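You operate a simulated robot arm through the tools that you are given. There is no shell and no other tool. Be economical: measure what you need, move in short steps, check, and stop when the job is done.

Carry out the task below with a simulated two-armed robot. There is one attempt and no reset: what you move stays moved.

TASK
Open the bottom specimen drawer, take the brown half from the clear top of the long grey bench and put it in the inside of the bottom specimen drawer and shut the drawer again. Close the top packing drawer. Open the bottom drawer of the measuring bench, put the small silver block on the top of the packing bench away in the inside of the bottom drawer of the measuring bench and shut the drawer again. Stack the green cube that says "C 45" from the top of the packing bench on top of the green cube marked "521". Put the teal cube that says "C2" from the top of the measuring bench on the shelf of the measuring bench and the teal cube labelled "C 69" on the glass plate there. Take the beige pad and leave it on the fourth shelf from the bottom of the steel shelves. Close the top drawer of the measuring bench. Take the green pad from the ledge of the pump unit and leave it on the middle shelf of the archive rack. Open the left door of the tall cabinet, put the small black cube on the middle left shelf of the tall cabinet, then shut the door. Put the white tub on the fourth shelf from the bottom of the steel shelves. Do these in any order.

Only the result counts: the job must be done as asked and must still hold three seconds after the hand-in. Knocking over, shifting, dropping, spilling or breaking anything else fails it.

THE ROBOT
Two 7-joint arms with two-finger parallel grippers on one trunk, on a base that drives. Base frame: it is fixed to the floor where the robot stands at the start and does not move with it; the origin is under the middle of the robot, x ahead of it, y to its left, z up. Readings come in m, rad, newtons and seconds.
The left shoulder is at the start at [0.02, 0.138, 0.959], the right one opposite. With the tool pointing down near the work surface each hand reaches from about 0.1 to 0.48 m from the robot's upright axis, wherever it stands, measured 20 degrees to its own side. Places, roughly: beige pad (9x6x6 cm) [-0.1, 2.1, 0.9]; bottom drawer of the measuring bench [0, 2.1, 0.6]; bottom specimen drawer [0.8, -0.1, 0.2]; brown half [1, 0, 0.75]; fourth shelf of the steel shelves [1.6, 4.1, 1.3]; glass plate [0, 1.75, 1]; green cube [-0.75, 1.5, 1]; green pad (9x6x6 cm) [2.2, 6, 0.9]; inside of the bottom drawer of the measuring bench [0, 2.1, 0.6]; inside of the bottom specimen drawer [0.9, -0.2, 0.2]; left door of the tall cabinet [3.8, 3.9, 0.5]; middle left shelf of the tall cabinet [4, 3.8, 0.5]; middle shelf of the archive rack [2, 1.3, 1]; shelf of the measuring bench [-0.7, 2.4, 0.3]; small black cube (4x4x5 cm) [1.8, 4.5, 0.9]; small silver block (3x3x2 cm) [-0.3, 1.2, 0.9]; teal cube [-0.25, 2, 1]; top drawer of the measuring bench [0.1, 2.2, 0.8]; top packing drawer [-0.4, 0.8, 0.6]; white tub (16x12x8 cm) [1.7, 4.2, 1.6]. Payload 1.57 kg a hand.
Tool frame (each hand has its own): the origin (TCP) lies between the finger pads and is the grasp point; the fingertips stand 0.03 m ahead of it; z points along the fingers, y is the line along which they close. The gripper opens to 0.08 m. The fingers are 0.017 m wide and 0.012 m thick; the gripper's body (0.04 by 0.082 m) begins 0.08 m behind the TCP.
Orientation is that of the tool frame in the base frame, as a unit quaternion [x, y, z, w]. With the fingers straight down and closing along the base's y, the tool's x points along the base's -x, its y along +y and its z along -z.

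THE INTERFACE
- The arms move only by the tool send_rows. It takes "left_increments", "right_increments" or both (then of equal length, played together; a hand with none holds still); each is a list of rows, each an object (a shift or turn left out is 0, a gripper value left out holds the last) with "claw": the gripper command, from -1 (shut) to 1 (fully open), values between in proportion; "travel": the shift along the base's x, y, z in mm, a list of three; "delta_rot": the turn, a rotation vector about the base's x, y, z in degrees, a list of three. In form: [{"claw": claw, "travel": [tx, ty, tz], "delta_rot": [ax, ay, az]}, ...]. A call has 1 to 12 rows; each row shifts and turns the commanded pose from where the row before left it. A row lasts 0.2 s, in which the tool goes at most 0.05 m and 0.15 rad; a call with a longer step from one row to the next is refused whole, and so is a gripper value outside its range. A pose out of reach is approached as far as the arm can. The call stops where the force on the tool passes 40 N (or 10 N more than at its start, if that is more) or the arm is blocked; 0.2 s more then pass. The fingers move at their own pace (about 0.045 m/s each) and stop on an object; they squeeze with about 23 N. The grip force told is the motor's: it shows also when the fingers shut on nothing. Time passes only in rows, and 0.2 s behind the last, so rows that do not move let the fingers close. It gives the time, the measured TCP pose, the force on the tool (base axes), the opening and the grip force at its end, in the units of the frame above (readings bear some noise), with the torque about the TCP (base axes, N m) and any sound that the robot's microphone picked up.
- Cameras (640 x 400 px; columns grow to the right, rows downward): "scene" is now at [0.1851, 0.0569, 0.8482]; the picture's right is [0.64, -0.77, 0.00], its down [-0.41, -0.34, -0.85] and it looks along [0.65, 0.54, -0.53] (base axes); focal length 214 px, centre (320, 200). "left" rides on the left gripper at [0.072, 0.007, -0.122] in its tool frame; the picture's right is [-0.09, 1.00, 0.00], its down [-0.84, -0.08, -0.54] and it looks along [-0.54, -0.05, 0.84] (tool axes); focal length 238 px, centre (320, 200). "right" rides on the right gripper at [0.072, -0.007, -0.122] in its tool frame; the picture's right is [0.09, 1.00, 0.00], its down [-0.84, 0.08, -0.54] and it looks along [-0.54, 0.05, 0.84] (tool axes); focal length 238 px, centre (320, 200). There is no depth. A picture from a camera that has moved, and an enlarged one, comes with that camera's place and axes in the base frame and with its lens. The place of the scene camera against the robot may be out by one fixed shift of up to 0.025 m in any direction.
- snapshot(camera): a new picture of that camera. No time passes.
- raise_lower(by): slides the trunk up (or, below 0, down) by that many m; the arms and the scene camera ride with it, the base frame stays. It gives what a move gives, with no picture.
- drive_base(legs): drives the robot by 1 to 6 legs, each [ahead, left, turn to the left] in m, m and rad, along the robot's own axes; the way and the turn of a leg run together, so that a leg with both is an arc; at most 1.5 m and 3.142 rad a leg. The arms and the cameras ride along, it lands a little off, and it stops where it bumps. It gives what a move gives.
- aim_head(pan, tilt): turns the head with the scene camera to pan (to the left, within 1.047 rad either way) and tilt (down, from -0.506 to 1.204), counted from straight ahead of the robot. It gives what a move gives.
- inspect(camera, box): a new picture of the part [left, top, right, bottom] of that camera's present view, enlarged. No time passes.
- job_done(): hands the job in; it is judged then, once.

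Work in short steps. Places have to be worked out from the pictures, the camera data and where the tool is seen: move nearer, look again, correct. Check each grasp and each placing, and mend what went wrong. You have 588 turns and 370 pictures in all, those below and enlarged ones among them. Open the grippers and draw the arms clear of the work before you hand the job in, unless the task says otherwise.

The tools are called after "Request:" by a JSON object that holds its "method" and its "body". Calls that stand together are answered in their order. send_rows: Moves the arms, as the interface text tells. Its arguments: {"type":"object","properties":{"left_increments":{"type":"array"},"right_increments":{"type":"array"}},"required":[]} The other tools are called the same way: raise_lower (by) slides the trunk up or down; drive_base (legs) drives the base; aim_head (pan, tilt) turns the head that bears the scene camera; snapshot (camera) takes a picture; inspect (camera, box) takes an enlarged picture of a part of a camera's view; job_done () hands the job in.

At the start:

```text
t: 0.0
left_eef_pos: [0.2444, 0.3508, 0.8876]
left_ee_rot: [-0.003, 0.99, -0.138, -0.008]
left_contact_force: [4.1, 6.9, -107.7]
left_moment: [-4.59, -7.26, -0.17]
left_gripper_width: 0.0798
left_grip_force: 0.2
right_eef_pos: [0.3264, 0.0099, 0.8356]
right_ee_rot: [0.001, 0.974, 0.0, -0.228]
right_contact_force: [0.3, -0.8, -0.9]
right_moment: [-0.03, -0.03, 0.0]
right_gripper_width: 0.0799
right_grip_force: 0.1
trunk travel left (down, up): [-0.334, 0.906]
robot x, y, heading: [0.0031, -0.0008, 0.004]
head pan, tilt: [0.695, 0.557]
```

scene: 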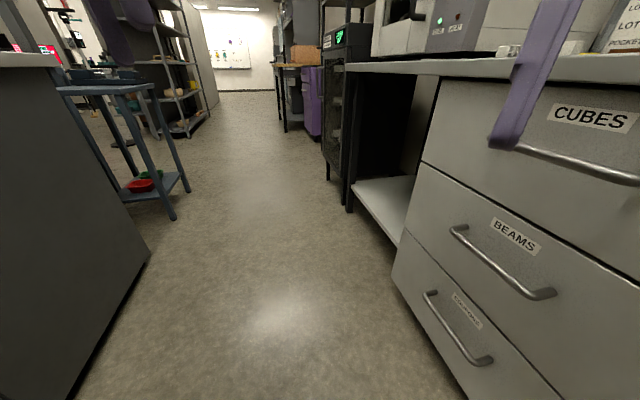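
right: 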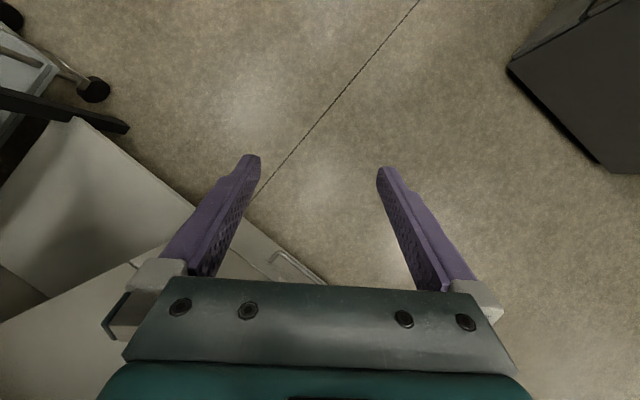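
left: 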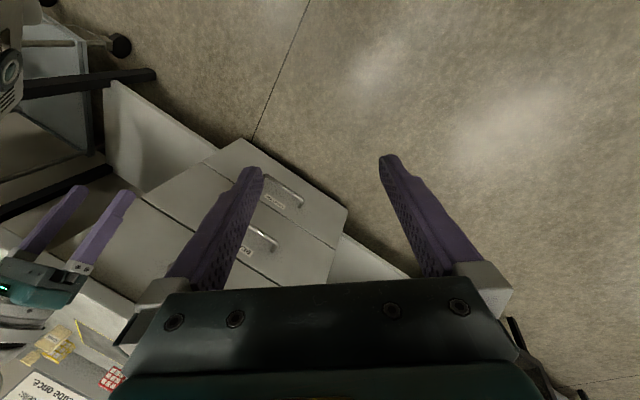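

I start by looking around: straight ahead first.

Request:
{"method": "aim_head", "body": {"pan": 0, "tilt": 0.6}}

Request:
{"method": "snapshot", "body": {"camera": "scene"}}

```text
t: 1.1
left_eef_pos: [0.2442, 0.3509, 0.8867]
left_ee_rot: [-0.004, 0.99, -0.139, -0.008]
left_contact_force: [0.9, 2.2, -19.4]
left_moment: [-1.0, -1.33, -0.23]
left_gripper_width: 0.08
left_grip_force: 0.2
right_eef_pos: [0.3262, 0.0107, 0.8359]
right_ee_rot: [0.001, 0.974, 0.002, -0.228]
right_contact_force: [0.2, -0.2, -0.1]
right_moment: [0.04, 0.01, 0.04]
right_gripper_width: 0.0797
right_grip_force: 0.0
trunk travel left (down, up): [-0.334, 0.906]
robot x, y, heading: [-0.0009, 0.0014, 0.002]
head pan, tilt: [0.0, 0.6]
```

```text
366 pictures are left
camera scene: at [0.2046, -0.0004, 0.8442], right [0.0, -1.0, 0.0], down [-0.56, 0.0, -0.83], along [0.83, 0.0, -0.56], focal length 214 px, centre (320, 200)
```

scene: 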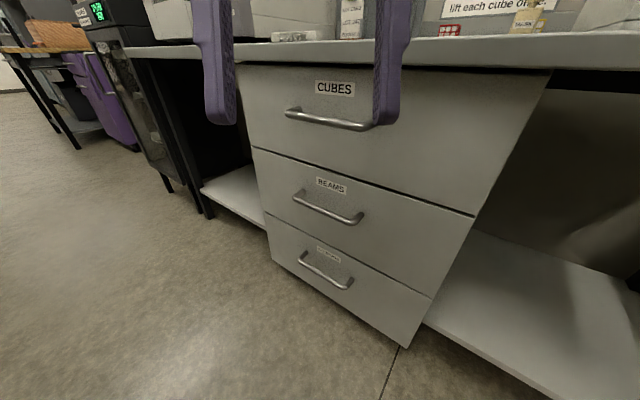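

The bench with drawers is ahead, rotated. I'll raise the trunk to see its top and the signs on it.

Request:
{"method": "raise_lower", "body": {"by": 0.4}}

Request:
{"method": "snapshot", "body": {"camera": "scene"}}

```text
t: 4.9
left_eef_pos: [0.2441, 0.3517, 1.2869]
left_ee_rot: [-0.005, 0.99, -0.139, -0.008]
left_contact_force: [0.2, 1.4, -25.4]
left_moment: [-1.0, -2.02, -0.07]
left_gripper_width: 0.0799
left_grip_force: 0.0
right_eef_pos: [0.3264, 0.0092, 1.2357]
right_ee_rot: [0.001, 0.973, 0.0, -0.229]
right_contact_force: [-0.1, 0.0, 0.2]
right_moment: [0.01, 0.01, 0.0]
right_gripper_width: 0.0802
right_grip_force: 0.0
trunk travel left (down, up): [-0.734, 0.506]
robot x, y, heading: [0.0004, -0.0014, 0.0]
head pan, tilt: [0.0, 0.6]
```

```text
365 pictures are left
camera scene: at [0.2046, -0.0005, 1.2442], right [0.0, -1.0, 0.0], down [-0.56, 0.0, -0.83], along [0.83, 0.0, -0.56], focal length 214 px, centre (320, 200)
```

scene: 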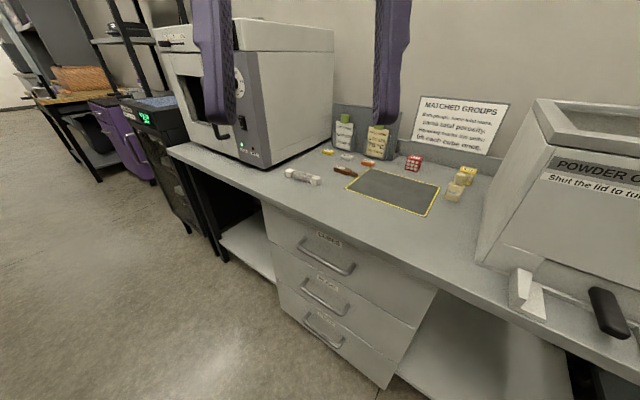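

The left hand reports ~-25 N steadily; I check the left camera, and read the sign and small things on the bench.

Request:
{"method": "snapshot", "body": {"camera": "left"}}

Request:
{"method": "inspect", "body": {"camera": "scene", "box": [260, 90, 520, 250]}}

```text
364 pictures are left
camera left: at [0.1753, 0.3914, 1.4023], right [0.08, 0.96, -0.28], down [0.85, 0.08, 0.53], along [0.53, -0.28, -0.8], focal length 238 px, centre (320, 200)
```

left: 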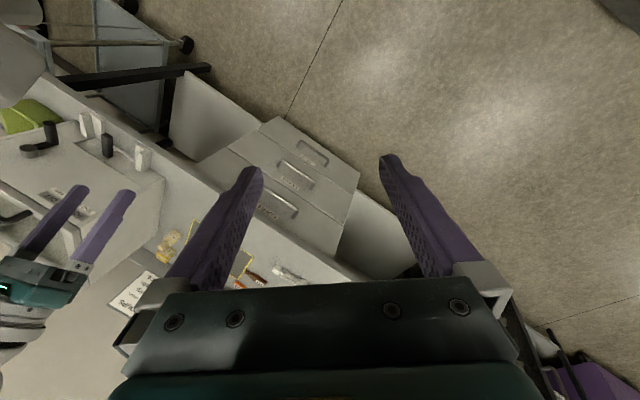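

```text
2.46 times, centred on (390, 170) of scene
camera zoom: at [0.2046, -0.0005, 1.2442], right [0.0, -1.0, 0.0], down [-0.56, 0.0, -0.83], along [0.83, 0.0, -0.56], focal length 528 px, centre (148, 274)
```

zoom: 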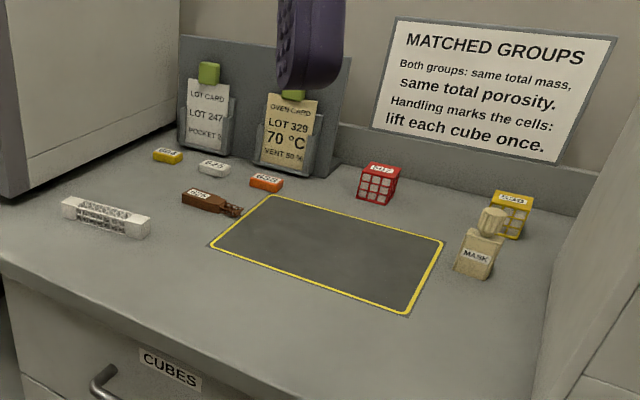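

The force seems to act near the left camera; I look at the left hand with the head.

Request:
{"method": "aim_head", "body": {"pan": 1.0, "tilt": -0.1}}

Request:
{"method": "snapshot", "body": {"camera": "scene"}}

```text
t: 6.2
left_eef_pos: [0.2456, 0.3513, 1.2878]
left_ee_rot: [-0.005, 0.99, -0.14, -0.007]
left_contact_force: [0.5, -0.2, -29.0]
left_moment: [-0.98, -2.18, 0.01]
left_gripper_width: 0.0799
left_grip_force: 0.0
right_eef_pos: [0.3261, 0.0087, 1.2353]
right_ee_rot: [0.001, 0.973, 0.001, -0.229]
right_contact_force: [-0.3, -0.2, -0.4]
right_moment: [0.0, -0.03, -0.01]
right_gripper_width: 0.0799
right_grip_force: 0.0
trunk travel left (down, up): [-0.734, 0.506]
robot x, y, heading: [-0.0039, -0.0001, -0.005]
head pan, tilt: [1.0, -0.099]
```

```text
362 pictures are left
camera scene: at [0.1634, 0.0727, 1.3082], right [0.84, -0.54, 0.0], down [0.05, 0.08, -1.0], along [0.54, 0.84, 0.1], focal length 214 px, centre (320, 200)
```

scene: 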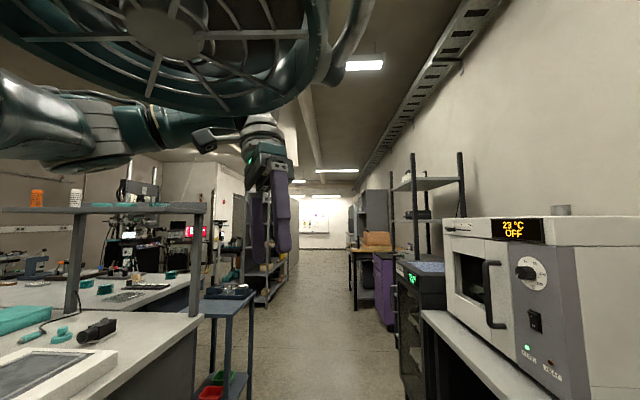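

The left wrist just leans on its own link; nothing is held. I turn to face the grey bench squarely (heading about -0.6) and shift left to be before the drawers.

Request:
{"method": "drive_base", "body": {"legs": [[0, 0, -0.6], [0, 0.25, 0]]}}

Request:
{"method": "aim_head", "body": {"pan": 0, "tilt": 0.7}}

Request:
{"method": "snapshot", "body": {"camera": "scene"}}

```text
t: 9.6
left_eef_pos: [0.541, 0.3421, 1.2872]
left_ee_rot: [0.293, 0.946, -0.133, -0.049]
left_contact_force: [-0.2, -1.6, -6.4]
left_moment: [-0.14, -0.41, 0.19]
left_gripper_width: 0.08
left_grip_force: 0.0
right_eef_pos: [0.4084, 0.0162, 1.2349]
right_ee_rot: [0.295, 0.927, 0.07, -0.22]
right_contact_force: [0.3, -0.4, -0.3]
right_moment: [0.0, 0.01, -0.01]
right_gripper_width: 0.08
right_grip_force: 0.0
trunk travel left (down, up): [-0.734, 0.506]
robot x, y, heading: [0.1355, 0.1993, -0.612]
head pan, tilt: [1.0, -0.099]
stopped in leg 2: the force on the tool passed its limit at 45 N (the readings are from after the stop); the commanded pose is now the measured one
```

```text
t: 10.9
left_eef_pos: [0.5402, 0.3423, 1.2862]
left_ee_rot: [0.294, 0.945, -0.133, -0.049]
left_contact_force: [0.5, 0.9, -4.8]
left_moment: [-0.56, -0.12, -0.11]
left_gripper_width: 0.0802
left_grip_force: 0.1
right_eef_pos: [0.4096, 0.0162, 1.2352]
right_ee_rot: [0.294, 0.928, 0.069, -0.219]
right_contact_force: [-0.5, -0.4, 0.0]
right_moment: [0.02, 0.04, -0.01]
right_gripper_width: 0.0798
right_grip_force: 0.1
trunk travel left (down, up): [-0.734, 0.506]
robot x, y, heading: [0.1382, 0.1937, -0.613]
head pan, tilt: [0.0, 0.7]
```

```text
361 pictures are left
camera scene: at [0.3048, 0.0892, 1.2357], right [-0.58, -0.82, 0.0], down [-0.53, 0.37, -0.77], along [0.63, -0.44, -0.64], focal length 214 px, centre (320, 200)
```

scene: 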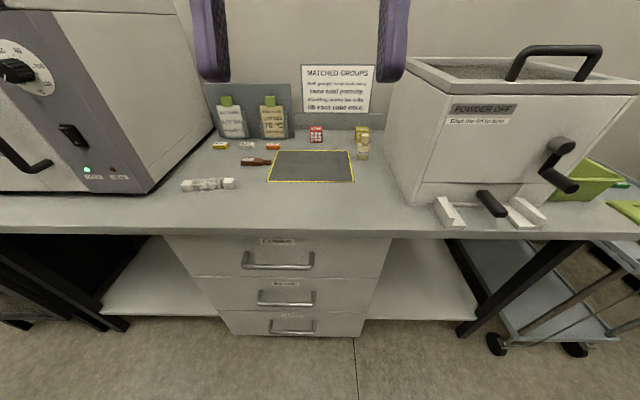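

The view is square to the bench now. I nudge the left hand forward and down to unload its self-contact.

Request:
{"method": "send_rows", "body": {"left_increments": [{"travel": [20, -14, -25]}, {"travel": [20, -14, -25]}]}}

```text
t: 11.6
left_eef_pos: [0.5754, 0.3038, 1.2367]
left_ee_rot: [0.279, 0.932, -0.229, -0.033]
left_contact_force: [0.3, 0.1, 0.0]
left_moment: [0.02, 0.03, 0.01]
left_gripper_width: 0.0802
left_grip_force: 0.1
right_eef_pos: [0.4083, 0.0161, 1.2363]
right_ee_rot: [0.294, 0.928, 0.069, -0.22]
right_contact_force: [-0.5, 0.3, 0.5]
right_moment: [0.02, -0.02, -0.02]
right_gripper_width: 0.0801
right_grip_force: 0.0
trunk travel left (down, up): [-0.734, 0.506]
robot x, y, heading: [0.1361, 0.1975, -0.62]
head pan, tilt: [0.0, 0.7]
stopped in row 2 (left hand): the arm was blocked; the commanded pose is now the measured one
```

Left hand is free now. The brown half is about 0.87 m ahead and 0.23 m left; I drive closer to the bench so that the left hand can reach it.

Request:
{"method": "drive_base", "body": {"legs": [[0.2, 0, -0.015]]}}

Request:
{"method": "snapshot", "body": {"camera": "scene"}}

Request:
{"method": "snapshot", "body": {"camera": "left"}}

```text
t: 13.2
left_eef_pos: [0.7398, 0.183, 1.2335]
left_ee_rot: [0.282, 0.931, -0.228, -0.036]
left_contact_force: [-0.6, 0.0, -0.3]
left_moment: [0.03, -0.07, 0.03]
left_gripper_width: 0.0798
left_grip_force: 0.1
right_eef_pos: [0.5699, -0.1029, 1.2353]
right_ee_rot: [0.3, 0.926, 0.071, -0.219]
right_contact_force: [0.3, -0.2, -0.2]
right_moment: [0.01, -0.04, -0.01]
right_gripper_width: 0.0798
right_grip_force: 0.1
trunk travel left (down, up): [-0.734, 0.506]
robot x, y, heading: [0.3007, 0.0792, -0.621]
head pan, tilt: [0.0, 0.7]
```

```text
360 pictures are left
camera scene: at [0.4678, -0.0292, 1.2356], right [-0.58, -0.81, 0.0], down [-0.52, 0.38, -0.76], along [0.62, -0.45, -0.64], focal length 214 px, centre (320, 200)
```

scene: 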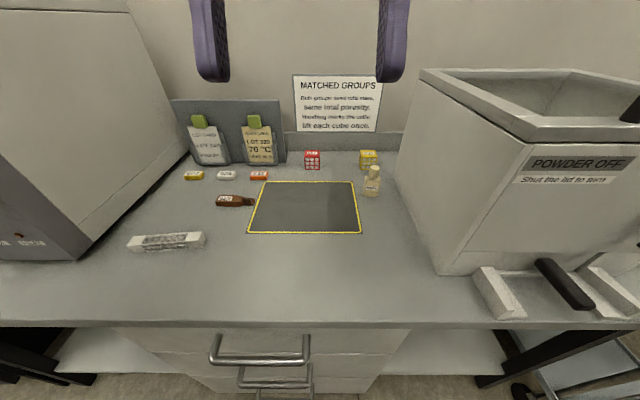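

```text
359 pictures are left
camera left: at [0.7076, 0.277, 1.335], right [0.58, 0.68, -0.44], down [0.77, -0.29, 0.57], along [0.26, -0.67, -0.69], focal length 238 px, centre (320, 200)
```

left: 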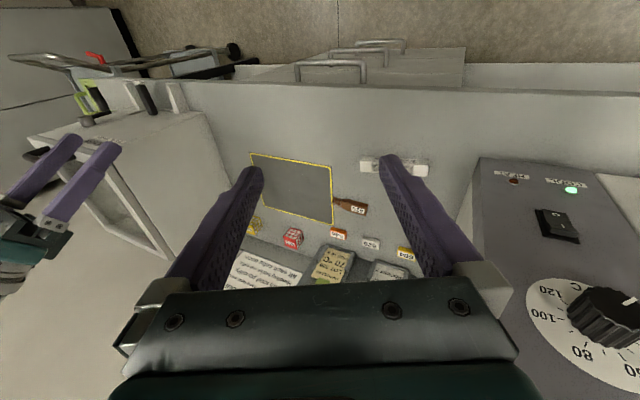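

Triangulation puts the brown half near (0.93,-0.09,0.88), lying crosswise. I right the left tool to vertical and yaw it 90° so that it closes along the bench's depth.

Request:
{"method": "send_rows", "body": {"left_increments": [{"delta_rot": [6, -3, -0.5]}, {"delta_rot": [6, -3, -0.5]}, {"delta_rot": [6, -3, -0.5]}, {"delta_rot": [5.8, -3, -0.4]}, {"delta_rot": [0, 0, 8.2], "travel": [10, -15, 0]}, {"delta_rot": [0, 0, 8.2], "travel": [10, -15, 0]}, {"delta_rot": [0, 0, 8.2], "travel": [10, -15, 0]}, {"delta_rot": [0, 0, 8.2], "travel": [10, -15, 0]}, {"delta_rot": [0, 0, 8.2], "travel": [10, -15, 0]}, {"delta_rot": [0, 0, 8.2], "travel": [10, -15, 0]}, {"delta_rot": [0, 0, 8.2], "travel": [10, -15, 0]}, {"delta_rot": [0, 0, 8.2], "travel": [10, -15, 0]}]}}

```text
t: 13.9
left_eef_pos: [0.7337, 0.1779, 1.2165]
left_ee_rot: [0.259, 0.948, -0.182, -0.032]
left_contact_force: [-0.2, 0.0, -0.5]
left_moment: [0.01, -0.01, -0.01]
left_gripper_width: 0.08
left_grip_force: 0.1
right_eef_pos: [0.5718, -0.1016, 1.2348]
right_ee_rot: [0.299, 0.926, 0.071, -0.219]
right_contact_force: [-0.4, 0.3, 0.1]
right_moment: [0.02, 0.01, -0.03]
right_gripper_width: 0.0802
right_grip_force: 0.1
trunk travel left (down, up): [-0.734, 0.506]
robot x, y, heading: [0.3003, 0.0785, -0.626]
head pan, tilt: [0.0, 0.7]
stopped in row 3 (left hand): the arm was blocked; the commanded pose is now the measured one
```

The left arm jams when folded; I extend it forward first.

Request:
{"method": "send_rows", "body": {"left_increments": [{"travel": [24, -17, -5]}, {"travel": [24, -17, -5]}, {"travel": [24, -17, -5]}]}}

```text
t: 14.5
left_eef_pos: [0.7591, 0.1714, 1.1822]
left_ee_rot: [0.199, 0.945, -0.255, -0.055]
left_contact_force: [-0.7, -0.6, -0.9]
left_moment: [0.04, 0.0, 0.0]
left_gripper_width: 0.08
left_grip_force: 0.0
right_eef_pos: [0.5711, -0.1032, 1.2347]
right_ee_rot: [0.3, 0.926, 0.071, -0.219]
right_contact_force: [-0.7, 0.3, 0.3]
right_moment: [-0.02, 0.05, 0.0]
right_gripper_width: 0.08
right_grip_force: 0.1
trunk travel left (down, up): [-0.734, 0.506]
robot x, y, heading: [0.3047, 0.0796, -0.625]
head pan, tilt: [0.0, 0.7]
stopped in row 2 (left hand): the arm was blocked; the commanded pose is now the measured one
```

Blocked again; I look at the left arm from the head and from the right hand.

Request:
{"method": "aim_head", "body": {"pan": 1.04, "tilt": 0.0}}

Request:
{"method": "snapshot", "body": {"camera": "scene"}}

Request:
{"method": "aim_head", "body": {"pan": 0.7, "tilt": -0.5}}

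Request:
{"method": "snapshot", "body": {"camera": "scene"}}

```text
t: 15.8
left_eef_pos: [0.7599, 0.1718, 1.1821]
left_ee_rot: [0.197, 0.945, -0.254, -0.055]
left_contact_force: [0.7, 0.3, 0.0]
left_moment: [0.01, 0.01, 0.02]
left_gripper_width: 0.08
left_grip_force: 0.1
right_eef_pos: [0.5724, -0.1026, 1.2357]
right_ee_rot: [0.299, 0.926, 0.071, -0.219]
right_contact_force: [0.1, 0.3, 0.0]
right_moment: [0.01, 0.06, -0.01]
right_gripper_width: 0.08
right_grip_force: 0.1
trunk travel left (down, up): [-0.734, 0.506]
robot x, y, heading: [0.3001, 0.0753, -0.626]
head pan, tilt: [1.04, 0.0]
```

```text
358 pictures are left
camera scene: at [0.4813, 0.0567, 1.2994], right [0.4, -0.91, 0.0], down [0.0, 0.0, -1.0], along [0.91, 0.4, 0.0], focal length 214 px, centre (320, 200)
```

scene: 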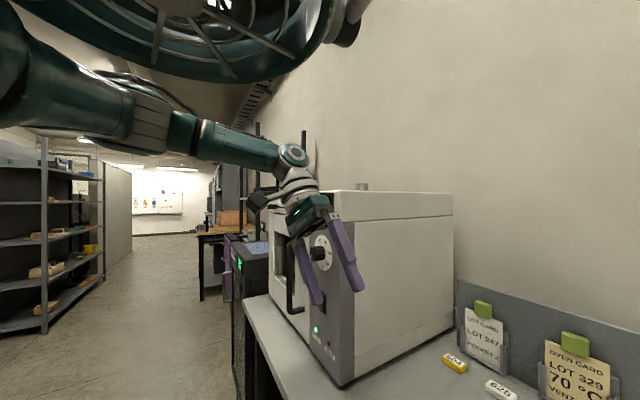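

```text
t: 16.7
left_eef_pos: [0.76, 0.1712, 1.1818]
left_ee_rot: [0.198, 0.945, -0.252, -0.057]
left_contact_force: [-0.6, 0.6, -0.3]
left_moment: [0.01, 0.01, 0.01]
left_gripper_width: 0.0801
left_grip_force: 0.1
right_eef_pos: [0.5712, -0.105, 1.2341]
right_ee_rot: [0.298, 0.926, 0.071, -0.22]
right_contact_force: [0.8, -1.0, 0.1]
right_moment: [0.01, 0.03, 0.03]
right_gripper_width: 0.0796
right_grip_force: 0.1
trunk travel left (down, up): [-0.734, 0.506]
robot x, y, heading: [0.2992, 0.0792, -0.624]
head pan, tilt: [0.7, -0.499]
```

```text
357 pictures are left
camera scene: at [0.4658, 0.0255, 1.3394], right [0.08, -1.0, 0.0], down [0.48, 0.04, -0.88], along [0.88, 0.07, 0.48], focal length 214 px, centre (320, 200)
```

scene: 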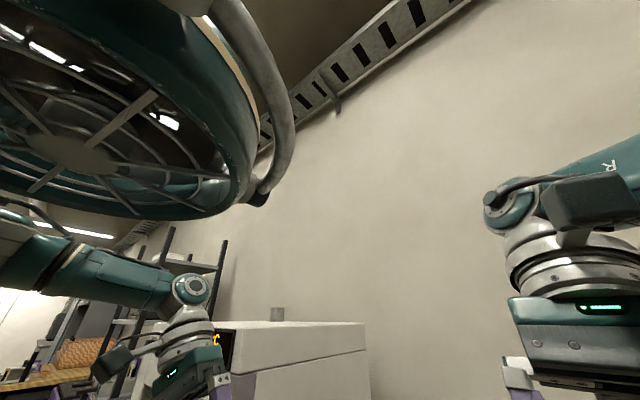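

No visible obstacle: probably a joint limit of the wrist. I test a yaw the other way.

Request:
{"method": "send_rows", "body": {"left_increments": [{"delta_rot": [0, 0, -8]}, {"delta_rot": [0, 0, -8]}, {"delta_rot": [0, 0, -8]}]}}

```text
t: 17.5
left_eef_pos: [0.7549, 0.1973, 1.1661]
left_ee_rot: [0.315, 0.897, -0.293, -0.099]
left_contact_force: [0.2, 0.4, -0.4]
left_moment: [0.0, -0.01, 0.02]
left_gripper_width: 0.0801
left_grip_force: 0.1
right_eef_pos: [0.5716, -0.1032, 1.2349]
right_ee_rot: [0.299, 0.926, 0.07, -0.219]
right_contact_force: [0.4, -0.6, 0.2]
right_moment: [-0.03, 0.0, 0.05]
right_gripper_width: 0.0799
right_grip_force: 0.1
trunk travel left (down, up): [-0.734, 0.506]
robot x, y, heading: [0.304, 0.0789, -0.622]
head pan, tilt: [0.7, -0.499]
stopped in row 3 (left hand): the arm was blocked; the commanded pose is now the measured one
```

The hand is nearly shoulder-high, likely at a wrist limit. I lower it and bring it a bit to the right.

Request:
{"method": "send_rows", "body": {"left_increments": [{"travel": [-12, -16, -30]}, {"travel": [-12, -16, -30]}, {"travel": [-12, -16, -30]}, {"travel": [-12, -16, -30]}]}}

```text
t: 18.5
left_eef_pos: [0.7026, 0.1532, 1.0465]
left_ee_rot: [0.269, 0.906, -0.312, -0.093]
left_contact_force: [-0.1, -0.1, -0.1]
left_moment: [0.01, 0.01, 0.0]
left_gripper_width: 0.08
left_grip_force: 0.0
left hand out of reach, approached as far as the arm can: row 4
right_eef_pos: [0.5716, -0.1028, 1.2348]
right_ee_rot: [0.299, 0.926, 0.071, -0.219]
right_contact_force: [-0.5, 0.5, -0.2]
right_moment: [-0.01, -0.01, 0.0]
right_gripper_width: 0.0797
right_grip_force: 0.0
trunk travel left (down, up): [-0.734, 0.506]
robot x, y, heading: [0.3024, 0.0764, -0.621]
head pan, tilt: [0.7, -0.499]
```

It moves now. I rotate the left hand upright (38° lean to the right).

Request:
{"method": "send_rows", "body": {"left_increments": [{"delta_rot": [6.4, -4.15, 0]}, {"delta_rot": [6.4, -4.15, 0]}, {"delta_rot": [6.4, -4.15, 0]}, {"delta_rot": [6.4, -4.15, 0]}, {"delta_rot": [6.4, -4.15, 0]}]}}

```text
t: 19.0
left_eef_pos: [0.6667, 0.1826, 1.0133]
left_ee_rot: [0.23, 0.939, -0.219, -0.13]
left_contact_force: [-0.7, 0.1, -0.2]
left_moment: [0.02, 0.03, 0.03]
left_gripper_width: 0.0799
left_grip_force: 0.0
right_eef_pos: [0.5711, -0.1025, 1.2357]
right_ee_rot: [0.298, 0.927, 0.07, -0.218]
right_contact_force: [0.1, -0.5, 0.7]
right_moment: [-0.01, -0.02, -0.03]
right_gripper_width: 0.08
right_grip_force: 0.0
trunk travel left (down, up): [-0.734, 0.506]
robot x, y, heading: [0.303, 0.0782, -0.622]
head pan, tilt: [0.7, -0.499]
stopped in row 2 (left hand): the arm was blocked; the commanded pose is now the measured one
```

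Blocked again. Another look at the left arm.

Request:
{"method": "aim_head", "body": {"pan": 1.04, "tilt": 0.2}}

Request:
{"method": "snapshot", "body": {"camera": "scene"}}

Request:
{"method": "snapshot", "body": {"camera": "left"}}

```text
t: 20.1
left_eef_pos: [0.6673, 0.1813, 1.0131]
left_ee_rot: [0.231, 0.939, -0.219, -0.128]
left_contact_force: [-0.5, -0.4, 1.0]
left_moment: [-0.02, -0.01, 0.01]
left_gripper_width: 0.0797
left_grip_force: 0.1
right_eef_pos: [0.5713, -0.1033, 1.235]
right_ee_rot: [0.299, 0.926, 0.07, -0.22]
right_contact_force: [-0.3, -0.5, 0.0]
right_moment: [0.02, -0.03, 0.0]
right_gripper_width: 0.0799
right_grip_force: 0.1
trunk travel left (down, up): [-0.734, 0.506]
robot x, y, heading: [0.3035, 0.0782, -0.624]
head pan, tilt: [1.04, 0.201]
```

```text
356 pictures are left
camera scene: at [0.4841, 0.058, 1.2811], right [0.4, -0.91, 0.0], down [-0.18, -0.08, -0.98], along [0.9, 0.4, -0.2], focal length 214 px, centre (320, 200)
```

scene: 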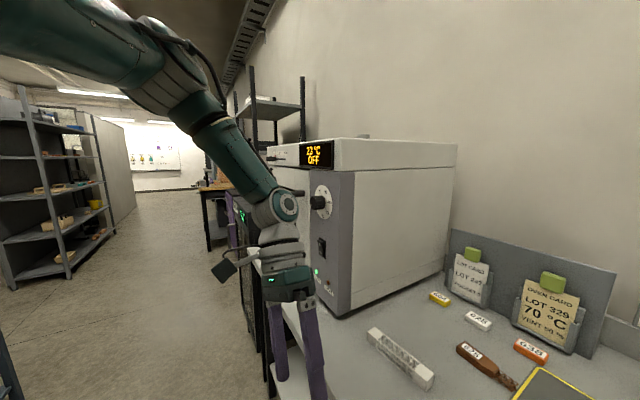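

```text
355 pictures are left
camera left: at [0.6507, 0.2645, 1.1253], right [0.45, 0.75, -0.48], down [0.88, -0.28, 0.39], along [0.16, -0.6, -0.78], focal length 238 px, centre (320, 200)
```

left: 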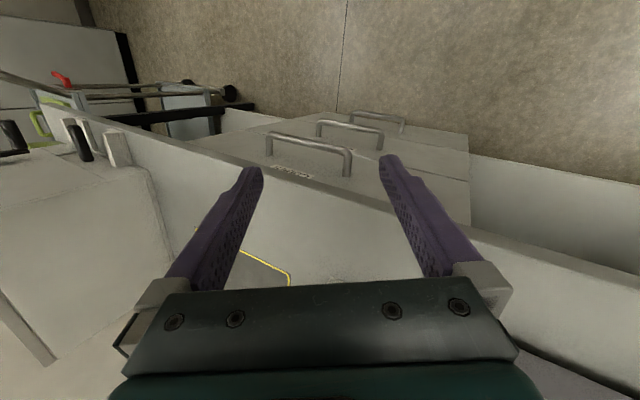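

The wrist may be near the oven. I back off 0.3 m and test the left arm in free space.

Request:
{"method": "drive_base", "body": {"legs": [[-0.3, 0, 0]]}}

Request:
{"method": "send_rows", "body": {"left_increments": [{"delta_rot": [5, -3.5, 0]}, {"delta_rot": [5, -3.5, 0]}, {"delta_rot": [5, -3.5, 0]}, {"delta_rot": [5, -3.5, 0]}]}}

```text
t: 22.1
left_eef_pos: [0.4324, 0.3499, 1.0134]
left_ee_rot: [0.229, 0.94, -0.218, -0.128]
left_contact_force: [0.3, 0.3, 0.2]
left_moment: [0.02, -0.02, -0.03]
left_gripper_width: 0.08
left_grip_force: 0.1
right_eef_pos: [0.3384, 0.0654, 1.2353]
right_ee_rot: [0.298, 0.926, 0.071, -0.219]
right_contact_force: [0.6, -0.7, 0.0]
right_moment: [-0.03, -0.02, 0.0]
right_gripper_width: 0.08
right_grip_force: 0.1
trunk travel left (down, up): [-0.734, 0.506]
robot x, y, heading: [0.0643, 0.2472, -0.62]
head pan, tilt: [1.04, 0.201]
```

```text
t: 22.8
left_eef_pos: [0.3943, 0.3827, 0.9856]
left_ee_rot: [0.129, 0.975, -0.13, -0.129]
left_contact_force: [-0.1, 0.6, 0.2]
left_moment: [-0.01, 0.0, -0.01]
left_gripper_width: 0.08
left_grip_force: 0.1
right_eef_pos: [0.3395, 0.0661, 1.2352]
right_ee_rot: [0.297, 0.927, 0.07, -0.219]
right_contact_force: [-0.2, -0.9, 0.0]
right_moment: [-0.01, 0.01, 0.01]
right_gripper_width: 0.08
right_grip_force: 0.0
trunk travel left (down, up): [-0.734, 0.506]
robot x, y, heading: [0.072, 0.2436, -0.621]
head pan, tilt: [1.04, 0.201]
stopped in row 3 (left hand): the arm was blocked; the commanded pose is now the measured one
```

Forward motion of that wrist is stuck; I move the right hand aside and bring the left hand toward its nominal region (20° to its side).

Request:
{"method": "send_rows", "body": {"left_increments": [{"travel": [-20, -28, 0]}, {"travel": [-20, -28, 0]}, {"travel": [-20, -28, 0]}, {"travel": [-20, -28, 0]}, {"travel": [-20, -28, 0]}], "right_increments": [{"travel": [-20, -28, 0]}, {"travel": [-20, -28, 0]}, {"travel": [-20, -28, 0]}, {"travel": [-20, -28, 0]}, {"travel": [-20, -28, 0]}]}}

```text
t: 23.5
left_eef_pos: [0.3486, 0.3406, 0.9861]
left_ee_rot: [0.025, 0.974, -0.18, -0.139]
left_contact_force: [0.5, 0.6, 0.9]
left_moment: [-0.02, 0.01, -0.01]
left_gripper_width: 0.0799
left_grip_force: 0.1
left hand out of reach, approached as far as the arm can: row 2, 3
right_eef_pos: [0.3018, 0.0129, 1.2347]
right_ee_rot: [0.297, 0.927, 0.07, -0.219]
right_contact_force: [-0.6, 0.6, 0.0]
right_moment: [0.01, 0.02, 0.0]
right_gripper_width: 0.0803
right_grip_force: 0.0
trunk travel left (down, up): [-0.734, 0.506]
robot x, y, heading: [0.0673, 0.2459, -0.615]
head pan, tilt: [1.04, 0.201]
stopped in row 3 (left hand): the arm was blocked; the commanded pose is now the measured one
```

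I look at where the left elbow and forearm stand now.

Request:
{"method": "aim_head", "body": {"pan": 1.04, "tilt": -0.25}}

Request:
{"method": "snapshot", "body": {"camera": "scene"}}

Request:
{"method": "aim_head", "body": {"pan": 1.04, "tilt": 0.6}}

Request:
{"method": "snapshot", "body": {"camera": "scene"}}

```text
t: 24.4
left_eef_pos: [0.3494, 0.3401, 0.9865]
left_ee_rot: [0.024, 0.974, -0.18, -0.137]
left_contact_force: [0.6, 0.5, -1.4]
left_moment: [-0.01, -0.01, 0.02]
left_gripper_width: 0.08
left_grip_force: 0.1
right_eef_pos: [0.3007, 0.0124, 1.235]
right_ee_rot: [0.297, 0.927, 0.07, -0.219]
right_contact_force: [1.0, 0.0, 0.1]
right_moment: [-0.01, 0.0, 0.03]
right_gripper_width: 0.0798
right_grip_force: 0.2
trunk travel left (down, up): [-0.734, 0.506]
robot x, y, heading: [0.0675, 0.2469, -0.622]
head pan, tilt: [1.04, -0.25]
```

```text
354 pictures are left
camera scene: at [0.239, 0.2215, 1.3208], right [0.41, -0.91, 0.0], down [0.22, 0.1, -0.97], along [0.88, 0.4, 0.25], focal length 214 px, centre (320, 200)
```

scene: 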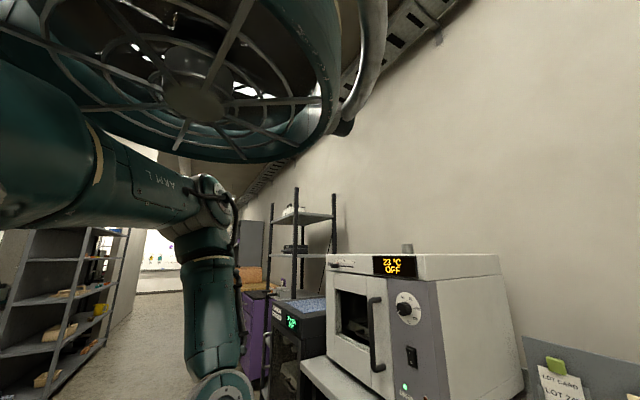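

```text
t: 25.5
left_eef_pos: [0.3486, 0.3398, 0.9866]
left_ee_rot: [0.023, 0.973, -0.181, -0.138]
left_contact_force: [0.5, -0.1, 0.3]
left_moment: [0.01, 0.01, 0.02]
left_gripper_width: 0.08
left_grip_force: 0.0
right_eef_pos: [0.3006, 0.0117, 1.2334]
right_ee_rot: [0.298, 0.927, 0.07, -0.218]
right_contact_force: [-0.3, 0.7, 0.5]
right_moment: [0.01, 0.04, -0.02]
right_gripper_width: 0.0801
right_grip_force: 0.0
trunk travel left (down, up): [-0.734, 0.506]
robot x, y, heading: [0.0706, 0.2401, -0.618]
head pan, tilt: [1.04, 0.6]
```

```text
353 pictures are left
camera scene: at [0.2457, 0.2245, 1.2443], right [0.41, -0.91, 0.0], down [-0.52, -0.23, -0.83], along [0.75, 0.34, -0.56], focal length 214 px, centre (320, 200)
```

scene: 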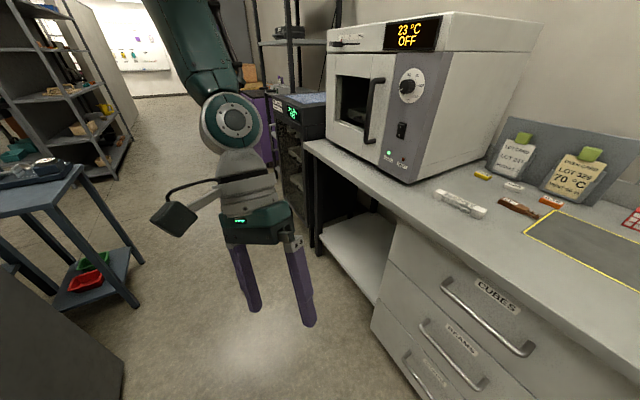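

The forearm hangs straight down from the elbow now, the camera box is free. I test a small forward move.

Request:
{"method": "send_rows", "body": {"left_increments": [{"travel": [16, -12, 0]}, {"travel": [16, -12, 0]}]}}

Request:
{"method": "send_rows", "body": {"left_increments": [{"travel": [0, 0, -20]}, {"travel": [0, 0, -20]}]}}

Request:
{"method": "send_rows", "body": {"left_increments": [{"travel": [12, 16, 0]}, {"travel": [12, 16, 0]}]}}

```text
t: 26.1
left_eef_pos: [0.372, 0.3308, 0.99]
left_ee_rot: [-0.024, 0.969, -0.194, -0.149]
left_contact_force: [-0.1, 0.0, -0.7]
left_moment: [0.0, 0.0, -0.01]
left_gripper_width: 0.08
left_grip_force: 0.0
left hand out of reach, approached as far as the arm can: row 1, 2
right_eef_pos: [0.3007, 0.0114, 1.2337]
right_ee_rot: [0.298, 0.927, 0.07, -0.219]
right_contact_force: [0.2, -0.1, -0.4]
right_moment: [0.01, 0.01, -0.02]
right_gripper_width: 0.08
right_grip_force: 0.1
trunk travel left (down, up): [-0.734, 0.506]
robot x, y, heading: [0.0716, 0.2472, -0.621]
head pan, tilt: [1.04, 0.6]
```

```text
t: 26.7
left_eef_pos: [0.3734, 0.3408, 0.9856]
left_ee_rot: [-0.014, 0.97, -0.194, -0.145]
left_contact_force: [-0.5, 0.4, -0.5]
left_moment: [0.03, 0.04, 0.0]
left_gripper_width: 0.0802
left_grip_force: 0.1
left hand out of reach, approached as far as the arm can: row 1, 2
right_eef_pos: [0.3015, 0.0122, 1.2342]
right_ee_rot: [0.298, 0.926, 0.071, -0.219]
right_contact_force: [-0.2, -0.3, -0.3]
right_moment: [0.03, -0.01, -0.01]
right_gripper_width: 0.0799
right_grip_force: 0.1
trunk travel left (down, up): [-0.734, 0.506]
robot x, y, heading: [0.0668, 0.2477, -0.623]
head pan, tilt: [1.04, 0.6]
```

```text
t: 27.3
left_eef_pos: [0.4053, 0.365, 0.9899]
left_ee_rot: [0.024, 0.974, -0.181, -0.135]
left_contact_force: [0.9, -0.3, 0.1]
left_moment: [0.02, 0.0, -0.02]
left_gripper_width: 0.0801
left_grip_force: 0.0
right_eef_pos: [0.3008, 0.0125, 1.2346]
right_ee_rot: [0.298, 0.926, 0.071, -0.219]
right_contact_force: [0.4, -0.3, -0.1]
right_moment: [0.0, -0.01, -0.02]
right_gripper_width: 0.0798
right_grip_force: 0.0
trunk travel left (down, up): [-0.734, 0.506]
robot x, y, heading: [0.067, 0.2453, -0.62]
head pan, tilt: [1.04, 0.6]
```

The left elbow seems stuck high and outward. I test how freely the right arm moves forward and down for comparison.

Request:
{"method": "send_rows", "body": {"right_increments": [{"travel": [32, -23, -10]}, {"travel": [32, -23, -10]}, {"travel": [32, -23, -10]}, {"travel": [32, -23, -10]}]}}

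Request:
{"method": "send_rows", "body": {"right_increments": [{"travel": [0, 0, -40]}, {"travel": [0, 0, -40]}, {"travel": [0, 0, -40]}, {"travel": [0, 0, -40]}]}}

```text
t: 28.3
left_eef_pos: [0.4036, 0.364, 0.9893]
left_ee_rot: [0.023, 0.974, -0.182, -0.136]
left_contact_force: [0.4, 0.9, 0.2]
left_moment: [-0.02, 0.0, 0.03]
left_gripper_width: 0.0802
left_grip_force: 0.0
right_eef_pos: [0.334, -0.0085, 1.1964]
right_ee_rot: [0.297, 0.927, 0.07, -0.216]
right_contact_force: [0.0, -0.1, 0.2]
right_moment: [0.0, -0.02, -0.01]
right_gripper_width: 0.0802
right_grip_force: 0.1
right hand out of reach, approached as far as the arm can: row 1, 2, 3, 4
trunk travel left (down, up): [-0.734, 0.506]
robot x, y, heading: [0.0682, 0.2489, -0.618]
head pan, tilt: [1.04, 0.6]
```

```text
t: 29.3
left_eef_pos: [0.4033, 0.3657, 0.9907]
left_ee_rot: [0.024, 0.974, -0.18, -0.136]
left_contact_force: [-0.1, -0.2, 0.4]
left_moment: [-0.01, 0.0, 0.01]
left_gripper_width: 0.0802
left_grip_force: 0.2
right_eef_pos: [0.3171, 0.0032, 1.041]
right_ee_rot: [0.297, 0.927, 0.07, -0.219]
right_contact_force: [-0.3, 0.3, 0.0]
right_moment: [-0.01, 0.04, -0.02]
right_gripper_width: 0.0801
right_grip_force: 0.1
right hand out of reach, approached as far as the arm can: row 3, 4
trunk travel left (down, up): [-0.734, 0.506]
robot x, y, heading: [0.0665, 0.2485, -0.618]
head pan, tilt: [1.04, 0.6]
```

The right tool actually leans back by 26°, which explains its short reach. I straighten both tools to vertical and raise them a little.

Request:
{"method": "send_rows", "body": {"left_increments": [{"delta_rot": [2.55, -3.6, -5.4], "travel": [0, 0, 25]}, {"delta_rot": [2.55, -3.6, -5.4], "travel": [0, 0, 25]}, {"delta_rot": [2.55, -3.6, -5.4], "travel": [0, 0, 25]}, {"delta_rot": [2.55, -3.6, -5.4], "travel": [0, 0, 25]}, {"delta_rot": [2.55, -3.6, -5.4], "travel": [0, 0, 25]}, {"delta_rot": [2.55, -3.6, -5.4], "travel": [0, 0, 25]}]}}

Request:
{"method": "send_rows", "body": {"right_increments": [{"delta_rot": [-3.8, -5.3, 0], "travel": [0, 0, 25]}, {"delta_rot": [-3.8, -5.3, 0], "travel": [0, 0, 25]}, {"delta_rot": [-3.8, -5.3, 0], "travel": [0, 0, 25]}, {"delta_rot": [-3.8, -5.3, 0], "travel": [0, 0, 25]}]}}

```text
t: 29.9
left_eef_pos: [0.3271, 0.4106, 0.9852]
left_ee_rot: [0.025, 0.971, -0.108, -0.211]
left_contact_force: [-0.5, 0.0, -1.0]
left_moment: [0.0, 0.04, 0.02]
left_gripper_width: 0.0799
left_grip_force: 0.1
right_eef_pos: [0.3168, 0.0037, 1.0415]
right_ee_rot: [0.297, 0.927, 0.07, -0.219]
right_contact_force: [-0.4, -0.4, -0.8]
right_moment: [-0.02, -0.05, -0.02]
right_gripper_width: 0.0802
right_grip_force: 0.0
trunk travel left (down, up): [-0.734, 0.506]
robot x, y, heading: [0.0686, 0.2473, -0.619]
head pan, tilt: [1.04, 0.6]
stopped in row 2 (left hand): the arm was blocked; the commanded pose is now the measured one
```

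```text
t: 30.9
left_eef_pos: [0.3263, 0.4094, 0.9848]
left_ee_rot: [0.026, 0.971, -0.108, -0.21]
left_contact_force: [0.6, -0.4, 0.1]
left_moment: [-0.02, -0.04, -0.01]
left_gripper_width: 0.0798
left_grip_force: 0.1
right_eef_pos: [0.3981, 0.0015, 1.126]
right_ee_rot: [0.299, 0.952, 0.016, -0.06]
right_contact_force: [0.6, 0.0, -0.3]
right_moment: [0.02, -0.03, 0.02]
right_gripper_width: 0.08
right_grip_force: 0.0
right hand out of reach, approached as far as the arm can: row 1, 2, 3, 4
trunk travel left (down, up): [-0.734, 0.506]
robot x, y, heading: [0.0696, 0.2466, -0.617]
head pan, tilt: [1.04, 0.6]
```

The right is nearly upright now. For the left I try pure raising.

Request:
{"method": "send_rows", "body": {"left_increments": [{"travel": [0, 0, 25]}, {"travel": [0, 0, 25]}, {"travel": [0, 0, 25]}, {"travel": [0, 0, 25]}, {"travel": [0, 0, 25]}]}}

Request:
{"method": "snapshot", "body": {"camera": "scene"}}

```text
t: 31.4
left_eef_pos: [0.255, 0.4627, 1.0044]
left_ee_rot: [-0.007, 0.95, -0.042, -0.31]
left_contact_force: [0.4, 0.0, 0.6]
left_moment: [0.02, -0.03, 0.02]
left_gripper_width: 0.0801
left_grip_force: 0.0
right_eef_pos: [0.3978, 0.0008, 1.1265]
right_ee_rot: [0.301, 0.952, 0.017, -0.059]
right_contact_force: [-0.3, 0.1, -0.5]
right_moment: [0.0, 0.02, -0.01]
right_gripper_width: 0.0799
right_grip_force: 0.0
trunk travel left (down, up): [-0.734, 0.506]
robot x, y, heading: [0.0691, 0.2518, -0.619]
head pan, tilt: [1.04, 0.6]
stopped in row 2 (left hand): the arm was blocked; the commanded pose is now the measured one
```

```text
352 pictures are left
camera scene: at [0.2457, 0.2245, 1.2442], right [0.41, -0.91, 0.0], down [-0.52, -0.23, -0.83], along [0.75, 0.34, -0.56], focal length 214 px, centre (320, 200)
```

scene: 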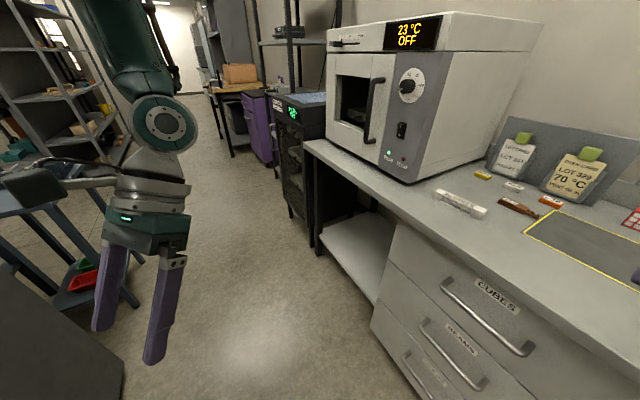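

The left elbow flexes but the upper arm does not move. I compare with the right shoulder.

Request:
{"method": "aim_head", "body": {"pan": -1.04, "tilt": -0.1}}

Request:
{"method": "snapshot", "body": {"camera": "scene"}}

Request:
{"method": "aim_head", "body": {"pan": 1.04, "tilt": -0.1}}

Request:
{"method": "snapshot", "body": {"camera": "scene"}}

```text
t: 33.4
left_eef_pos: [0.2552, 0.4613, 1.0038]
left_ee_rot: [-0.009, 0.95, -0.044, -0.31]
left_contact_force: [-0.6, 1.7, -0.4]
left_moment: [0.02, 0.0, -0.03]
left_gripper_width: 0.08
left_grip_force: 0.0
right_eef_pos: [0.3983, 0.0021, 1.1247]
right_ee_rot: [0.3, 0.952, 0.016, -0.061]
right_contact_force: [-0.4, 0.4, 0.0]
right_moment: [-0.02, -0.01, 0.0]
right_gripper_width: 0.0802
right_grip_force: 0.0
trunk travel left (down, up): [-0.734, 0.506]
robot x, y, heading: [0.0682, 0.25, -0.621]
head pan, tilt: [-1.04, -0.099]
```

```text
351 pictures are left
camera scene: at [0.1573, 0.1017, 1.3082], right [-1.0, 0.09, 0.0], down [-0.01, -0.1, -1.0], along [-0.09, -0.99, 0.1], focal length 214 px, centre (320, 200)
```

scene: 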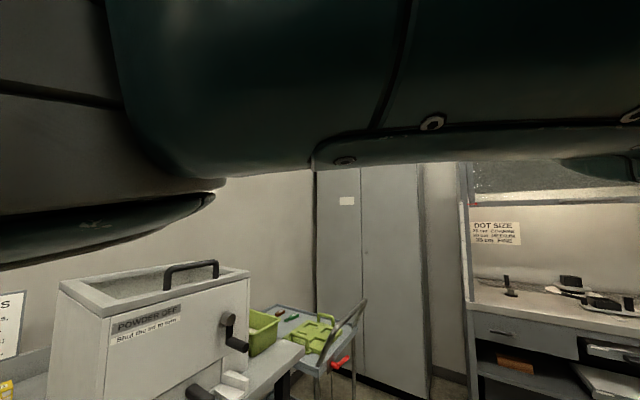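

```text
t: 35.4
left_eef_pos: [0.2569, 0.4618, 1.0049]
left_ee_rot: [-0.008, 0.95, -0.042, -0.31]
left_contact_force: [-0.6, 0.5, 0.1]
left_moment: [-0.02, -0.02, -0.01]
left_gripper_width: 0.0802
left_grip_force: 0.0
right_eef_pos: [0.3975, -0.003, 1.1261]
right_ee_rot: [0.303, 0.951, 0.017, -0.059]
right_contact_force: [-0.8, -0.1, -0.1]
right_moment: [-0.02, 0.02, -0.01]
right_gripper_width: 0.08
right_grip_force: 0.0
trunk travel left (down, up): [-0.734, 0.506]
robot x, y, heading: [0.0676, 0.2486, -0.617]
head pan, tilt: [1.04, -0.099]
```

```text
350 pictures are left
camera scene: at [0.1995, 0.1098, 1.3112], right [-0.92, -0.4, 0.0], down [0.05, -0.12, -0.99], along [0.4, -0.91, 0.13], focal length 214 px, centre (320, 200)
```

scene: 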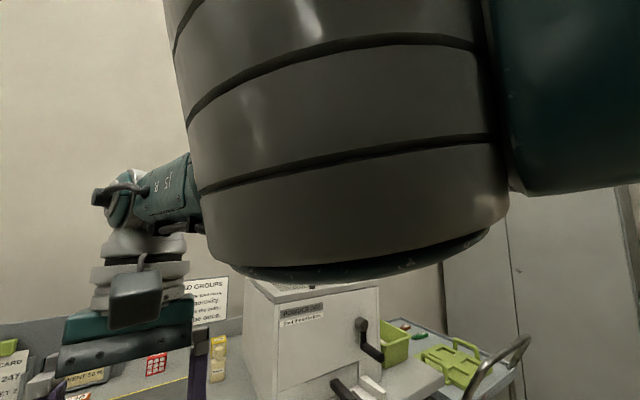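

The last picture seems to be taken before the head had settled; again.

Request:
{"method": "snapshot", "body": {"camera": "scene"}}

```text
349 pictures are left
camera scene: at [0.1995, 0.1098, 1.3112], right [-0.92, -0.4, 0.0], down [0.05, -0.12, -0.99], along [0.4, -0.91, 0.13], focal length 214 px, centre (320, 200)
```

scene: 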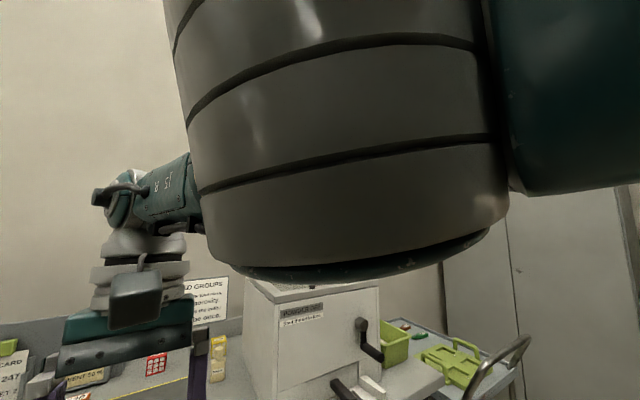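

The head is wedged against the right arm. I move the right hand outward to its own side.

Request:
{"method": "send_rows", "body": {"right_increments": [{"travel": [-20, -24, 0]}, {"travel": [-20, -24, 0]}, {"travel": [-20, -24, 0]}, {"travel": [-20, -24, 0]}, {"travel": [-20, -24, 0]}, {"travel": [-20, -24, 0]}]}}

Request:
{"method": "snapshot", "body": {"camera": "scene"}}

```text
t: 36.8
left_eef_pos: [0.2559, 0.4633, 1.0039]
left_ee_rot: [-0.007, 0.95, -0.043, -0.31]
left_contact_force: [0.3, -0.2, 1.1]
left_moment: [0.01, 0.05, 0.01]
left_gripper_width: 0.08
left_grip_force: 0.0
right_eef_pos: [0.396, -0.0062, 1.1242]
right_ee_rot: [0.302, 0.951, 0.016, -0.061]
right_contact_force: [-0.1, -0.3, 0.3]
right_moment: [0.0, 0.02, 0.0]
right_gripper_width: 0.0801
right_grip_force: 0.0
right hand out of reach, approached as far as the arm can: row 1, 2, 3, 4, 5, 6
trunk travel left (down, up): [-0.734, 0.506]
robot x, y, heading: [0.0716, 0.2477, -0.616]
head pan, tilt: [1.04, -0.099]
```

```text
348 pictures are left
camera scene: at [0.2044, 0.1135, 1.3139], right [-0.88, -0.47, 0.0], down [0.08, -0.15, -0.99], along [0.46, -0.87, 0.16], focal length 214 px, centre (320, 200)
```

scene: 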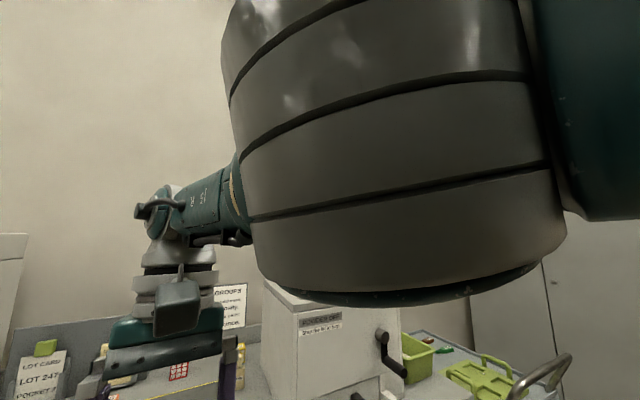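

The commanded right pose had drifted beyond reach; I pull it back toward the robot.

Request:
{"method": "send_rows", "body": {"right_increments": [{"travel": [-25, 18, 0]}, {"travel": [-25, 18, 0]}, {"travel": [-25, 18, 0]}, {"travel": [-25, 18, 0]}, {"travel": [-25, 18, 0]}]}}

Request:
{"method": "snapshot", "body": {"camera": "scene"}}

```text
t: 38.0
left_eef_pos: [0.2559, 0.4631, 1.0057]
left_ee_rot: [-0.008, 0.95, -0.043, -0.31]
left_contact_force: [-0.4, 0.0, 0.1]
left_moment: [0.01, 0.01, 0.02]
left_gripper_width: 0.0804
left_grip_force: 0.1
right_eef_pos: [0.3982, -0.0074, 1.1273]
right_ee_rot: [0.308, 0.95, 0.015, -0.058]
right_contact_force: [-0.2, -1.1, 0.5]
right_moment: [0.0, -0.01, -0.03]
right_gripper_width: 0.08
right_grip_force: 0.1
right hand out of reach, approached as far as the arm can: row 1, 2, 3, 4, 5
trunk travel left (down, up): [-0.734, 0.506]
robot x, y, heading: [0.0678, 0.247, -0.622]
head pan, tilt: [1.04, -0.099]
```

```text
347 pictures are left
camera scene: at [0.2052, 0.1127, 1.3114], right [-0.88, -0.47, 0.0], down [0.06, -0.12, -0.99], along [0.47, -0.87, 0.14], focal length 214 px, centre (320, 200)
```

scene: 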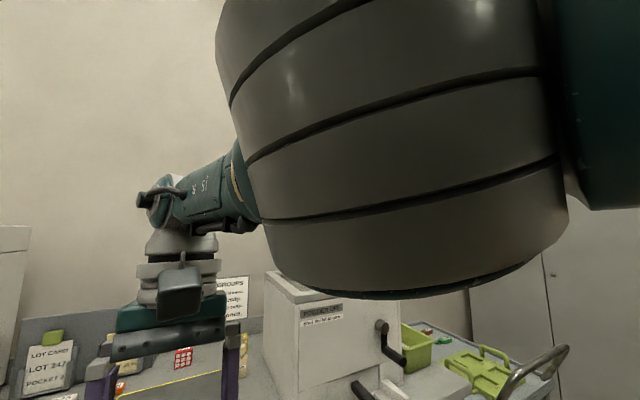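

I send the head back to the right side, away from the pinch.

Request:
{"method": "aim_head", "body": {"pan": -0.9, "tilt": 0.6}}

Request:
{"method": "send_rows", "body": {"right_increments": [{"travel": [0, 0, 0]}, {"travel": [0, 0, 0]}]}}

Request:
{"method": "snapshot", "body": {"camera": "scene"}}

```text
t: 39.9
left_eef_pos: [0.2566, 0.4617, 1.0052]
left_ee_rot: [-0.007, 0.95, -0.043, -0.31]
left_contact_force: [0.1, -0.8, 0.1]
left_moment: [-0.02, -0.02, 0.0]
left_gripper_width: 0.0798
left_grip_force: 0.1
right_eef_pos: [0.3958, -0.0075, 1.1237]
right_ee_rot: [0.308, 0.949, 0.016, -0.062]
right_contact_force: [-0.5, 0.1, -1.2]
right_moment: [-0.01, -0.01, -0.03]
right_gripper_width: 0.0802
right_grip_force: 0.1
trunk travel left (down, up): [-0.734, 0.506]
robot x, y, heading: [0.0693, 0.2498, -0.617]
head pan, tilt: [-0.901, 0.6]
```

```text
t: 40.5
left_eef_pos: [0.2553, 0.4627, 1.0039]
left_ee_rot: [-0.007, 0.95, -0.043, -0.31]
left_contact_force: [0.0, 1.0, 0.8]
left_moment: [-0.02, -0.01, 0.02]
left_gripper_width: 0.0799
left_grip_force: 0.0
right_eef_pos: [0.3959, -0.0079, 1.1236]
right_ee_rot: [0.308, 0.949, 0.016, -0.061]
right_contact_force: [0.8, 0.2, -0.3]
right_moment: [0.01, 0.02, 0.0]
right_gripper_width: 0.0801
right_grip_force: 0.0
trunk travel left (down, up): [-0.734, 0.506]
robot x, y, heading: [0.0681, 0.2458, -0.622]
head pan, tilt: [-0.901, 0.6]
```

```text
346 pictures are left
camera scene: at [0.2041, 0.1117, 1.3106], right [-0.89, -0.45, 0.0], down [0.06, -0.11, -0.99], along [0.45, -0.88, 0.13], focal length 214 px, centre (320, 200)
```

scene: 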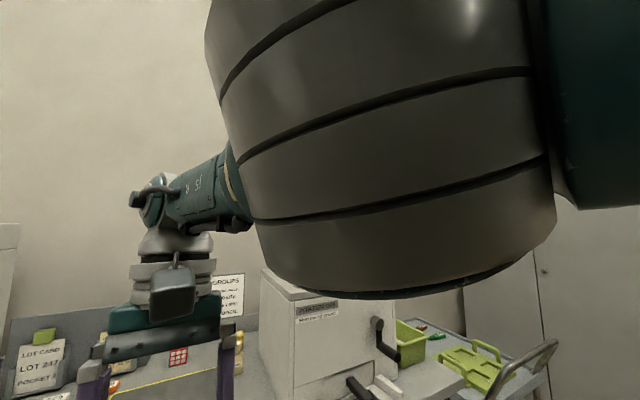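

Head and right arm are pinched together. I try raising the right hand to lift its elbow off the head.

Request:
{"method": "send_rows", "body": {"right_increments": [{"travel": [0, 0, 40]}, {"travel": [0, 0, 40]}, {"travel": [0, 0, 40]}]}}

Request:
{"method": "snapshot", "body": {"camera": "scene"}}

```text
t: 41.2
left_eef_pos: [0.2554, 0.4629, 1.0046]
left_ee_rot: [-0.008, 0.95, -0.044, -0.31]
left_contact_force: [0.6, -0.1, -0.7]
left_moment: [0.0, -0.03, -0.02]
left_gripper_width: 0.0801
left_grip_force: 0.1
right_eef_pos: [0.3922, 0.0066, 1.2459]
right_ee_rot: [0.3, 0.952, 0.016, -0.06]
right_contact_force: [0.3, 0.3, 0.6]
right_moment: [-0.02, -0.01, 0.01]
right_gripper_width: 0.08
right_grip_force: 0.0
right hand out of reach, approached as far as the arm can: row 3
trunk travel left (down, up): [-0.734, 0.506]
robot x, y, heading: [0.067, 0.2482, -0.618]
head pan, tilt: [-0.901, 0.6]
```

```text
345 pictures are left
camera scene: at [0.1695, 0.1004, 1.2442], right [-1.0, -0.05, 0.0], down [-0.03, 0.56, -0.82], along [0.04, -0.82, -0.57], focal length 214 px, centre (320, 200)
```

scene: 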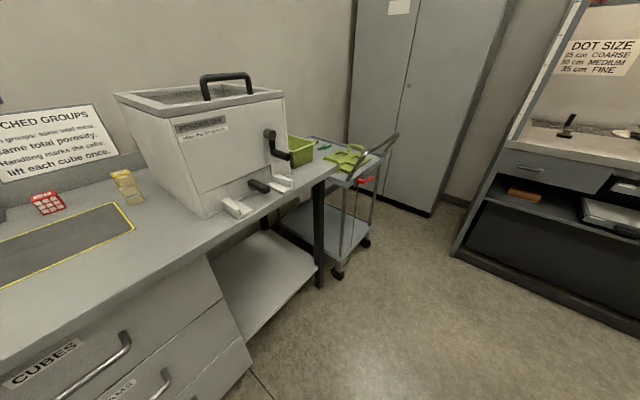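

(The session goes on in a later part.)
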